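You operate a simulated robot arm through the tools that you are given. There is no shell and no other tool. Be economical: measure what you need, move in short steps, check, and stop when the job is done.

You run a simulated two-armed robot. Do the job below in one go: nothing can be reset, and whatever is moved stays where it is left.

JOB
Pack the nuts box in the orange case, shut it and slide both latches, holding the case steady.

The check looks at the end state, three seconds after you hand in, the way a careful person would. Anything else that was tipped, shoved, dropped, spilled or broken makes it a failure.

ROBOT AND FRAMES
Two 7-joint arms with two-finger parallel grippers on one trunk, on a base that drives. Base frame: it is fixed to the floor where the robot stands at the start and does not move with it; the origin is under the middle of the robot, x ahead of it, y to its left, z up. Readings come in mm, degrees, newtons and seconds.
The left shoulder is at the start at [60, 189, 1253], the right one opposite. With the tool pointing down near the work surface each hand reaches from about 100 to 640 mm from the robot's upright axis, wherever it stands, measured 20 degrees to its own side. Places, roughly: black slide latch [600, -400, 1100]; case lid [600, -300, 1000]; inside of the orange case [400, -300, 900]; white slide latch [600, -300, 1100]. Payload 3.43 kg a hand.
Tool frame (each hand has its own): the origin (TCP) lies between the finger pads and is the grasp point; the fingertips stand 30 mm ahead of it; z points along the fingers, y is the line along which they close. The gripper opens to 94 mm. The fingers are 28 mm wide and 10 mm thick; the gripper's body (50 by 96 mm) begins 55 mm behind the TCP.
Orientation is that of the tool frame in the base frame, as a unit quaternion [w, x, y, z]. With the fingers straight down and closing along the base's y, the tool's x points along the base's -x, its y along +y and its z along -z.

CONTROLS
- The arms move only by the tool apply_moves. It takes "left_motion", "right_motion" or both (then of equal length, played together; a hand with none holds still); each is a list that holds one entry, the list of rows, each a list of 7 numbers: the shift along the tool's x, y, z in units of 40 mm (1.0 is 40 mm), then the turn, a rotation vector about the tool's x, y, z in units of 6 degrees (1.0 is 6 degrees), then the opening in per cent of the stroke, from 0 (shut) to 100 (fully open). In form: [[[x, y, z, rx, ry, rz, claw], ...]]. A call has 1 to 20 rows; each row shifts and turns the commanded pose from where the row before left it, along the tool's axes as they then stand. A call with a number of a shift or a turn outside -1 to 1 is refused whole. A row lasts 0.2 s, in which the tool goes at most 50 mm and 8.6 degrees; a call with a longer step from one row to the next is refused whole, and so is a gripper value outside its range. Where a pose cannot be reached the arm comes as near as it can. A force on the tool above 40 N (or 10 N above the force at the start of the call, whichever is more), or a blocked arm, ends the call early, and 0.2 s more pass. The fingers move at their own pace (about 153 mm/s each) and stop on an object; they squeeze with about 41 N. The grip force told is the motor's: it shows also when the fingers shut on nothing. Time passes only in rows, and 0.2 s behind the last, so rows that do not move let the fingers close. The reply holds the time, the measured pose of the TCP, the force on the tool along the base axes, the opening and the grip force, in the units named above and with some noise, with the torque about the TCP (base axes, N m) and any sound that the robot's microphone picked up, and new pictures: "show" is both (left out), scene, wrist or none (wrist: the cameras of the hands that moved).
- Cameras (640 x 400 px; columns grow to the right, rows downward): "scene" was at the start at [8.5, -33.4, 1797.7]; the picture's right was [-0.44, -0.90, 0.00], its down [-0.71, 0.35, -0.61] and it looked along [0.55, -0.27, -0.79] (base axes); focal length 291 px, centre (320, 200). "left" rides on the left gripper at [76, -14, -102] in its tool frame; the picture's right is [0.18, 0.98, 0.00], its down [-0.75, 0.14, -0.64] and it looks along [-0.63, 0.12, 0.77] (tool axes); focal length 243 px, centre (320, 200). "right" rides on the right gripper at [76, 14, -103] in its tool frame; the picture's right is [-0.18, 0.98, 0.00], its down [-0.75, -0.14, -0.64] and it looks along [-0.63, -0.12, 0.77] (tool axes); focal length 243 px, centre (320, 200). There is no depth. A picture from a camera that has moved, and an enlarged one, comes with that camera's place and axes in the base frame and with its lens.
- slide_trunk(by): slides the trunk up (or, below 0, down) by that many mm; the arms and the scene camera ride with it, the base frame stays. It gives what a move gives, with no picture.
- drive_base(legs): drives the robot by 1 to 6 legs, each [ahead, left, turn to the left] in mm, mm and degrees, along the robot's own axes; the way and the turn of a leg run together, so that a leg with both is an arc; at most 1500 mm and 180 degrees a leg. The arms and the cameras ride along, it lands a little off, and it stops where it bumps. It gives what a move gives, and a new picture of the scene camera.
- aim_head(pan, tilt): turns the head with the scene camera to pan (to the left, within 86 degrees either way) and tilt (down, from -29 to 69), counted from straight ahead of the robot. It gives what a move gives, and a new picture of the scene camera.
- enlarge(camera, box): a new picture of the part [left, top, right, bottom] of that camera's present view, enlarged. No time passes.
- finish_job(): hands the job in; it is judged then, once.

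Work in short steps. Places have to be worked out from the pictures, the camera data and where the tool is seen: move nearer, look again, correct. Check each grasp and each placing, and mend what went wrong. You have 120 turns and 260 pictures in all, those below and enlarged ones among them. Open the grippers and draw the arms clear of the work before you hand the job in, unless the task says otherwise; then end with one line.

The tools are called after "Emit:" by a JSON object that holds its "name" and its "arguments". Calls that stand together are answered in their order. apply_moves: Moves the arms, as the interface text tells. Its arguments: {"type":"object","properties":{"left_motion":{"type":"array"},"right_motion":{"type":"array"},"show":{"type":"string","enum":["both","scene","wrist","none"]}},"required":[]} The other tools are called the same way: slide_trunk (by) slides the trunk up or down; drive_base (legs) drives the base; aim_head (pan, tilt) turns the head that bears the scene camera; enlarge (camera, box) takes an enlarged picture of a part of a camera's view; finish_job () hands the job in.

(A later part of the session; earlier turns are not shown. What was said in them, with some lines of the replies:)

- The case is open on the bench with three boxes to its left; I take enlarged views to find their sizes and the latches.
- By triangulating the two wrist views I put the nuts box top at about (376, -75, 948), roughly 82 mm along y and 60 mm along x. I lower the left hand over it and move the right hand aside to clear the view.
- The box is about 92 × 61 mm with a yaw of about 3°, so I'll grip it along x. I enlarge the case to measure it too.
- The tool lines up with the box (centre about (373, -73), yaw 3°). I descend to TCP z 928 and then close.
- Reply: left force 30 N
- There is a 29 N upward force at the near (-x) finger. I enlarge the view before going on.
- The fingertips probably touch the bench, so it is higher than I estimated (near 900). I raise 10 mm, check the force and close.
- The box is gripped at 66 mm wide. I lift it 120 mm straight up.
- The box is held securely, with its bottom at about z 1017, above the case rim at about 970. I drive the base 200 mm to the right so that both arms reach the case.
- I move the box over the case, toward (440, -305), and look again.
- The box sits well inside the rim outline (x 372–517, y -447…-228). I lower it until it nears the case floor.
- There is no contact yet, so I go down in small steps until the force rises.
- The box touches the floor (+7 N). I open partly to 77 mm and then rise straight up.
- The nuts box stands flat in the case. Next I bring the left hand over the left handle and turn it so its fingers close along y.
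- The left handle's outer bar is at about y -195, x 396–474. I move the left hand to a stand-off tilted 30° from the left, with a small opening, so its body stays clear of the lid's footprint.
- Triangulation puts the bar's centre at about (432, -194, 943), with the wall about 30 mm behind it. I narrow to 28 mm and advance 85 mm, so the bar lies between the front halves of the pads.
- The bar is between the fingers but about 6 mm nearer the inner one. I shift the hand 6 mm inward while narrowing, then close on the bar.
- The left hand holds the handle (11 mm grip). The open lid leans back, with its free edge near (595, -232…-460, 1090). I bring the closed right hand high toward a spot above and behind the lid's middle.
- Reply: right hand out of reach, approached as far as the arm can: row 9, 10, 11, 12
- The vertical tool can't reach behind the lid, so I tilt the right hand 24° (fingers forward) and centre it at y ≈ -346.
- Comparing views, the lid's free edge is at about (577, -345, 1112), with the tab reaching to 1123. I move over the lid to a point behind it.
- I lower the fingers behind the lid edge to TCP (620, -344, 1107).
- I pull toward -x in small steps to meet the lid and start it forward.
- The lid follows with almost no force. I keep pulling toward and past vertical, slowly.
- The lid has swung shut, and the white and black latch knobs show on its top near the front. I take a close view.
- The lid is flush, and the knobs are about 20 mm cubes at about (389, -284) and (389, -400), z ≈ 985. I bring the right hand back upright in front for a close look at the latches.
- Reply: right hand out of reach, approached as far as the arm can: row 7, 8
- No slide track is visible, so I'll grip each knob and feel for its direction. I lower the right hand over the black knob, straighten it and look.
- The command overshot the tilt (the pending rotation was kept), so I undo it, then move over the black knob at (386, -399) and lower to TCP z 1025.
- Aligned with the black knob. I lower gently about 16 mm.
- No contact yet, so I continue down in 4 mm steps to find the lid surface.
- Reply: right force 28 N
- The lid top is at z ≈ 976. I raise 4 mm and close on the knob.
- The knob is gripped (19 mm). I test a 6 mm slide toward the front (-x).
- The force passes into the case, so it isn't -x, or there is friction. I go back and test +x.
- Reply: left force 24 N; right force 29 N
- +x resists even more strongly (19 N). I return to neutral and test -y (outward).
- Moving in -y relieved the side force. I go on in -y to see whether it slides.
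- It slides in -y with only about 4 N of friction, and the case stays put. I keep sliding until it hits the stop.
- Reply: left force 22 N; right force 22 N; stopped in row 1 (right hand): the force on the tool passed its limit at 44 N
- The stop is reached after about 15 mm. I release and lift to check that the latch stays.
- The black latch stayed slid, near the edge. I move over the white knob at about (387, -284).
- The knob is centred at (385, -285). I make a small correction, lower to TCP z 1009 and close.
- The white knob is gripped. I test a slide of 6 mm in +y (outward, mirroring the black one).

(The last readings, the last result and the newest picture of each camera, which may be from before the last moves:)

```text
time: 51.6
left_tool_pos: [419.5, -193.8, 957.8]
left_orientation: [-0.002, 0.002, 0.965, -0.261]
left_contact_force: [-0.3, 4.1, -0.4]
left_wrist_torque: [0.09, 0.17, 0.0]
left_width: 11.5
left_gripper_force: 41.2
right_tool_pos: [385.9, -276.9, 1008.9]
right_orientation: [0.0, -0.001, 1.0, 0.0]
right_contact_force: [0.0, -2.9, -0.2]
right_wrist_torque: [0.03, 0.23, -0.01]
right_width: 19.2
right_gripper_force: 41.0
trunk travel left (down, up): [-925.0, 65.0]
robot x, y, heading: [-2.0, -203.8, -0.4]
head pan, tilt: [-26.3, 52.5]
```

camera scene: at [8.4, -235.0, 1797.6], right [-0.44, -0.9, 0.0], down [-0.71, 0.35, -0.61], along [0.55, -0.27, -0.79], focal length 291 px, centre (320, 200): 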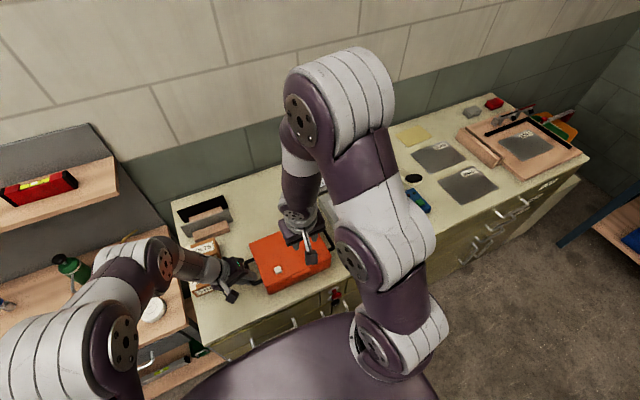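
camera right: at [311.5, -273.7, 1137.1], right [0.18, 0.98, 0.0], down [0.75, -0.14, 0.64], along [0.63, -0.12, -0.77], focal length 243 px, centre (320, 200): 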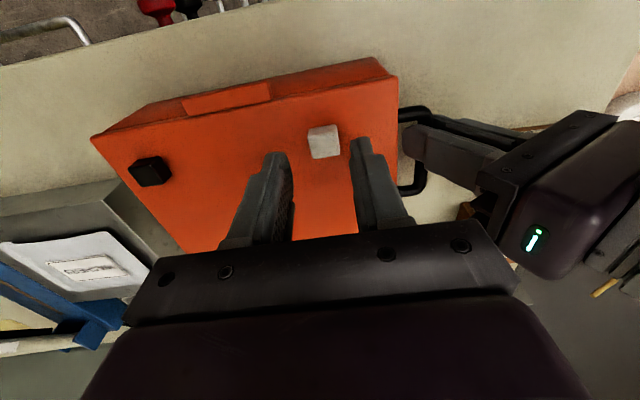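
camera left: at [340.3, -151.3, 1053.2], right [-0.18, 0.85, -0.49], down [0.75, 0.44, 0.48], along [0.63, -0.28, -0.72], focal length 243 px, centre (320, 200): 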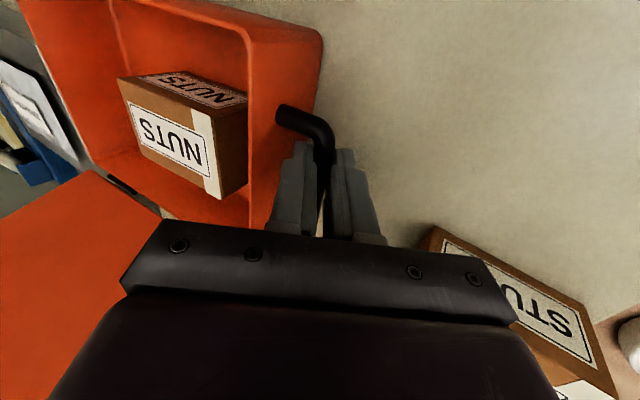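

It slides with only 3 N. I continue to the stop.

Emit:
{"name": "apply_moves", "arguments": {"right_motion": [[[0, 0.08, 0, 0, 0, 0, 0], [0, 0.08, 0, 0, 0, 0, 0], [0, 0, 0, 0, 0, 0, 0]]], "show": "none"}}

Emit:
{"name": "apply_moves", "arguments": {"right_motion": [[[0, 0.06, 0, 0, 0, 0, 0], [0, 0.05, 0, 0, 0, 0, 0], [0, 0, 0, 0, 0, 0, 0]]], "show": "none"}}

```text
time: 52.4
left_tool_pos: [419.2, -191.6, 958.0]
left_orientation: [-0.001, 0.002, 0.965, -0.262]
left_contact_force: [0.3, 2.9, 0.8]
left_wrist_torque: [0.1, 0.05, 0.11]
left_width: 11.6
left_gripper_force: 41.3
right_tool_pos: [385.1, -272.1, 1009.0]
right_orientation: [0.0, 0.0, 1.0, 0.0]
right_contact_force: [0.9, -0.9, -0.6]
right_wrist_torque: [0.05, 0.3, -0.05]
right_width: 19.0
right_gripper_force: 41.2
trunk travel left (down, up): [-925.0, 65.0]
robot x, y, heading: [0.7, -202.9, 0.1]
head pan, tilt: [-26.3, 52.5]
```

```text
time: 53.2
left_tool_pos: [418.3, -192.6, 957.2]
left_orientation: [0.0, 0.0, 0.965, -0.261]
left_contact_force: [-0.3, 16.1, -3.1]
left_wrist_torque: [0.3, 0.43, -0.34]
left_width: 11.1
left_gripper_force: 41.0
right_tool_pos: [384.5, -268.9, 1008.9]
right_orientation: [-0.001, 0.0, 1.0, 0.0]
right_contact_force: [0.8, -16.0, 0.7]
right_wrist_torque: [-0.34, -0.26, -0.16]
right_width: 19.3
right_gripper_force: 40.5
trunk travel left (down, up): [-925.0, 65.0]
robot x, y, heading: [-0.1, -199.8, -0.1]
head pan, tilt: [-26.3, 52.5]
```

The stop is reached (16 N after about 16 mm). I release and lift the right hand clear.

Emit:
{"name": "apply_moves", "arguments": {"right_motion": [[[0, 0, 0, 0, 0, 0, 20], [0, 0, 0, 0, 0, 0, 40], [0, 0, -0.5, 0, 0, 0, 40], [0, 0, -0.9, 0, 0, 0, 40], [0.2, -0.7, -0.6, 0, 0, 0, 40], [0.2, -0.9, -0.3, 0, 0, 0, 40], [0.2, -0.9, 0, 0, 0, 0, 40], [0.2, -0.9, 0, 0, 0, 0, 40], [0, 0, 0, 0, 0, 0, 40]]]}}

Emit:
{"name": "enlarge", "arguments": {"camera": "scene", "box": [230, 210, 340, 300]}}

Emit:
{"name": "enlarge", "arguments": {"camera": "left", "box": [0, 0, 340, 230]}}

```text
time: 55.2
left_tool_pos: [417.7, -192.8, 958.0]
left_orientation: [-0.002, 0.001, 0.965, -0.262]
left_contact_force: [1.0, -1.5, 0.0]
left_wrist_torque: [0.03, 0.41, -0.01]
left_width: 11.5
left_gripper_force: 40.6
right_tool_pos: [354.2, -402.4, 1099.0]
right_orientation: [0.0, -0.001, 1.0, 0.0]
right_contact_force: [-0.1, 0.3, 0.9]
right_wrist_torque: [0.0, 0.0, 0.03]
right_width: 37.7
right_gripper_force: 0.1
trunk travel left (down, up): [-925.0, 65.0]
robot x, y, heading: [-1.8, -200.2, -0.4]
head pan, tilt: [-26.3, 52.5]
camera scene: at [9.3, -234.5, 1797.7], right [-0.44, -0.9, 0.0], down [-0.71, 0.35, -0.61], along [0.54, -0.27, -0.79], focal length 291 px, centre (320, 200)
camera right: at [277.8, -388.7, 1202.3], right [0.18, 0.98, 0.0], down [0.75, -0.14, 0.64], along [0.63, -0.12, -0.77], focal length 243 px, centre (320, 200)
```

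scene: 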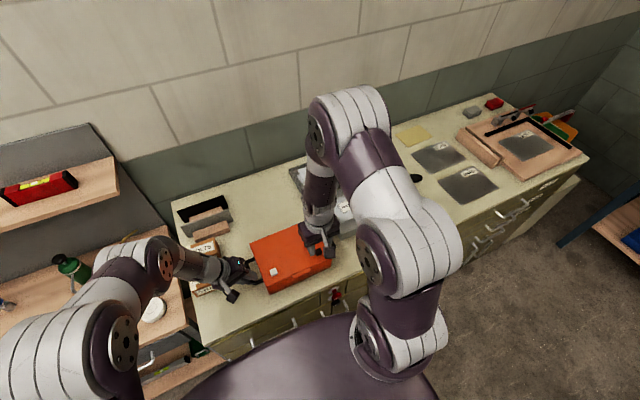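
right: 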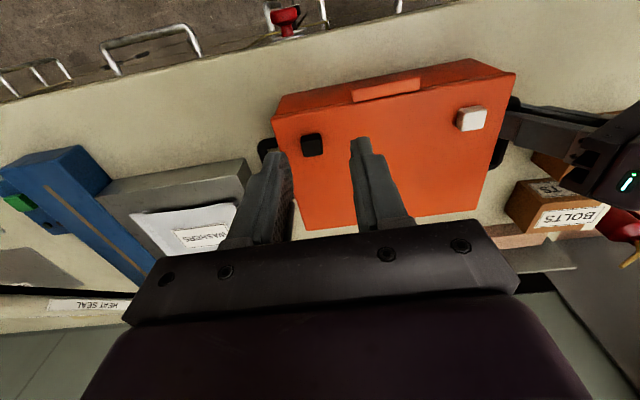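

```text
4.44 times, centred on (285, 255) of scene
camera zoom: at [9.3, -234.5, 1797.7], right [-0.44, -0.9, 0.0], down [-0.71, 0.35, -0.61], along [0.54, -0.27, -0.79], focal length 1294 px, centre (476, -44)
```

zoom: 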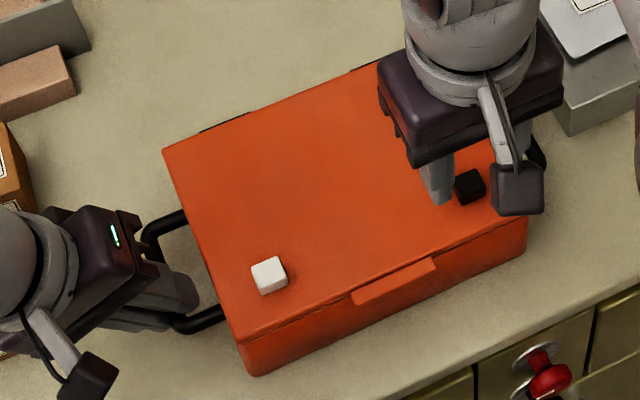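

```text
1.74 times, centred on (170, 115) of left
camera zoom: at [340.6, -152.1, 1053.8], right [-0.18, 0.85, -0.5], down [0.76, 0.44, 0.48], along [0.63, -0.29, -0.72], focal length 422 px, centre (581, 348)
```

zoom: 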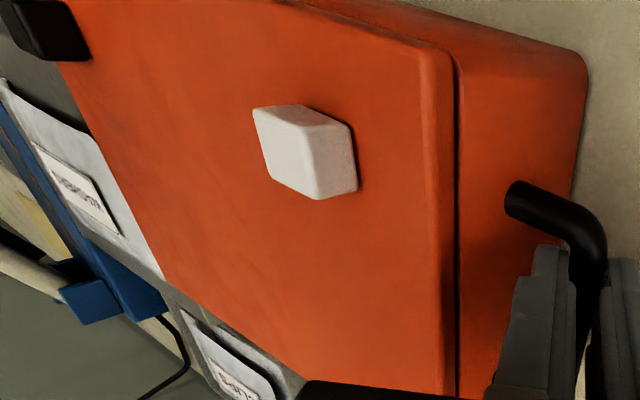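

Both latches are at their outer stops and the lid is flush. I release the handle with the left hand and back off along its approach line, and take the right hand away as well.

Emit:
{"name": "apply_moves", "arguments": {"left_motion": [[[0, 0, 0, 0, 0, 0, 15], [0, 0, 0, 0, 0, 0, 26], [0, 0, 0, 0, 0, 0, 26], [0, 0, -0.3, 0, 0, 0, 26], [0, 0, -0.6, 0, 0, 0, 26], [0, 0, -0.8, 0, 0, 0, 26], [0, 0, -0.9, 0, 0, 0, 26], [0, 0, -0.9, 0, 0, 0, 26], [0, 0, 0, 0, 0, 0, 40]]], "right_motion": [[[0, 0, 0, 0, 0, 0, 40], [0, -0.5, -0.5, 0, 0, 0, 40], [0, -0.7, -0.6, 0, 0, 0, 40], [0, -0.8, -0.6, 0, 0, 0, 40], [0, -0.8, -0.6, 0, 0, 0, 40], [0, -0.8, -0.6, 0, 0, 0, 40], [0, -0.8, -0.3, 0, 0, 0, 60], [0, -0.5, 0, 0, 0, 0, 80], [0, 0, 0, 0, 0, 0, 80]]]}}

Emit:
{"name": "enlarge", "arguments": {"camera": "scene", "box": [170, 180, 350, 310]}}

```text
time: 57.2
left_tool_pos: [417.8, -121.1, 1078.3]
left_orientation: [-0.001, 0.002, 0.965, -0.262]
left_contact_force: [0.6, 0.3, 0.0]
left_wrist_torque: [-0.05, 0.0, 0.03]
left_width: 37.5
left_gripper_force: 0.0
right_tool_pos: [354.5, -599.6, 1231.4]
right_orientation: [0.0, -0.001, 1.0, 0.0]
right_contact_force: [0.1, 0.4, -0.4]
right_wrist_torque: [0.0, 0.02, 0.01]
right_width: 75.3
right_gripper_force: 0.1
trunk travel left (down, up): [-925.0, 65.0]
robot x, y, heading: [-2.5, -202.7, 0.3]
head pan, tilt: [-26.3, 52.5]
camera scene: at [8.7, -234.5, 1797.7], right [-0.44, -0.9, 0.0], down [-0.71, 0.35, -0.61], along [0.55, -0.27, -0.79], focal length 291 px, centre (320, 200)
camera right: at [278.4, -585.1, 1333.3], right [0.18, 0.98, 0.0], down [0.75, -0.14, 0.64], along [0.63, -0.12, -0.77], focal length 243 px, centre (320, 200)
camera left: at [340.3, -81.2, 1174.6], right [-0.18, 0.85, -0.5], down [0.76, 0.44, 0.48], along [0.63, -0.29, -0.72], focal length 243 px, centre (320, 200)
```

scene: 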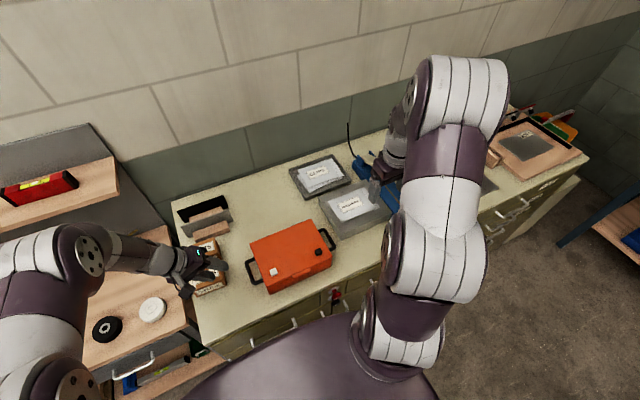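
right: 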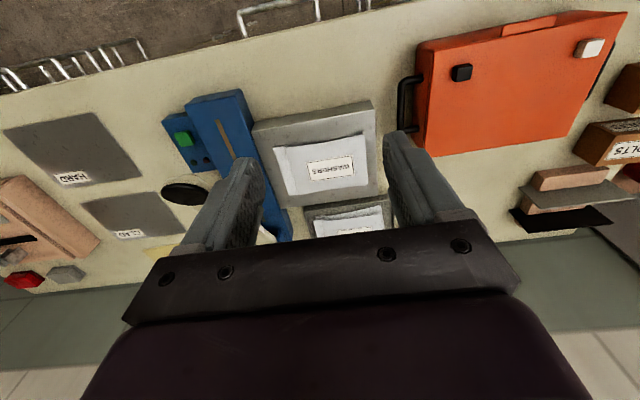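
left: 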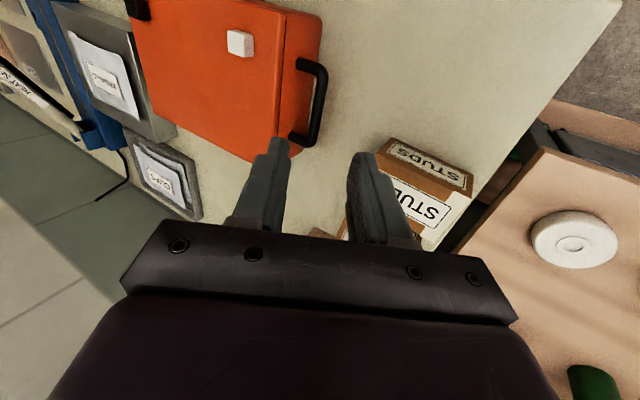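

```text
3.08 times, centred on (260, 245) of scene
camera zoom: at [8.7, -234.5, 1797.7], right [-0.44, -0.9, 0.0], down [-0.71, 0.35, -0.61], along [0.55, -0.27, -0.79], focal length 896 px, centre (505, 62)
```

zoom: 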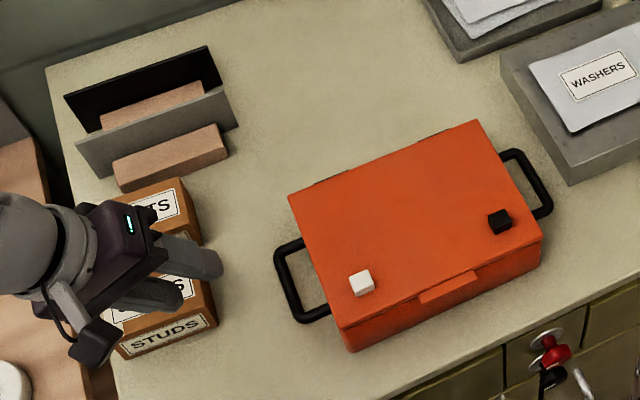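

The case is shut and latched, the handle is released and its neighbours are undisturbed. I raise the left hand well clear.

Emit:
{"name": "apply_moves", "arguments": {"left_motion": [[[0, -0.4, -0.7, 0, 0, 0, 80], [0, -0.4, -0.7, 0, 0, 0, 80], [0, -0.4, -0.7, 0, 0, 0, 80], [0.5, -0.2, -0.4, 0, 0, 0, 80], [0, 0, 0, 0, 0, 0, 80]]], "show": "scene"}}

```text
time: 58.4
left_tool_pos: [396.7, -119.1, 1195.3]
left_orientation: [-0.001, 0.001, 0.965, -0.261]
left_contact_force: [0.4, 0.0, -0.9]
left_wrist_torque: [0.01, -0.01, 0.02]
left_width: 75.2
left_gripper_force: 0.1
right_tool_pos: [355.4, -598.3, 1229.2]
right_orientation: [0.0, -0.001, 1.0, 0.0]
right_contact_force: [0.0, -0.4, 0.1]
right_wrist_torque: [-0.03, 0.01, 0.0]
right_width: 74.9
right_gripper_force: 0.1
trunk travel left (down, up): [-925.0, 65.0]
robot x, y, heading: [-2.9, -200.0, -0.0]
head pan, tilt: [-26.3, 52.5]
camera scene: at [8.9, -234.6, 1797.7], right [-0.44, -0.9, 0.0], down [-0.71, 0.35, -0.61], along [0.55, -0.27, -0.79], focal length 291 px, centre (320, 200)
```

scene: 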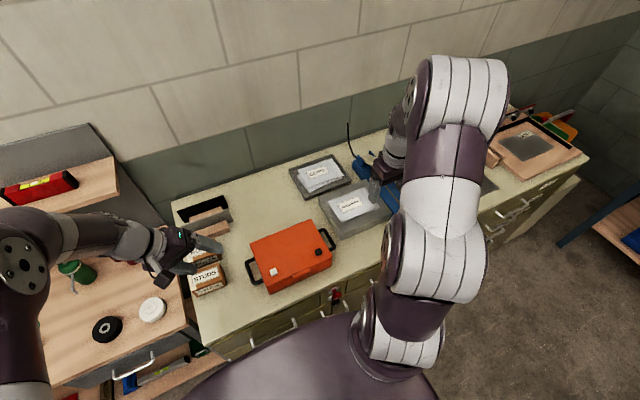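

Both hands are clear and open, the case is shut, and both latches are slid. I hand the job in.

Emit:
{"name": "finish_job", "arguments": {}}

```text
The job is handed in.
```

The nuts box is packed in the orange case, the lid is shut, and both latches are slid outward to their stops; I held the case by its left handle for the closing and latching.
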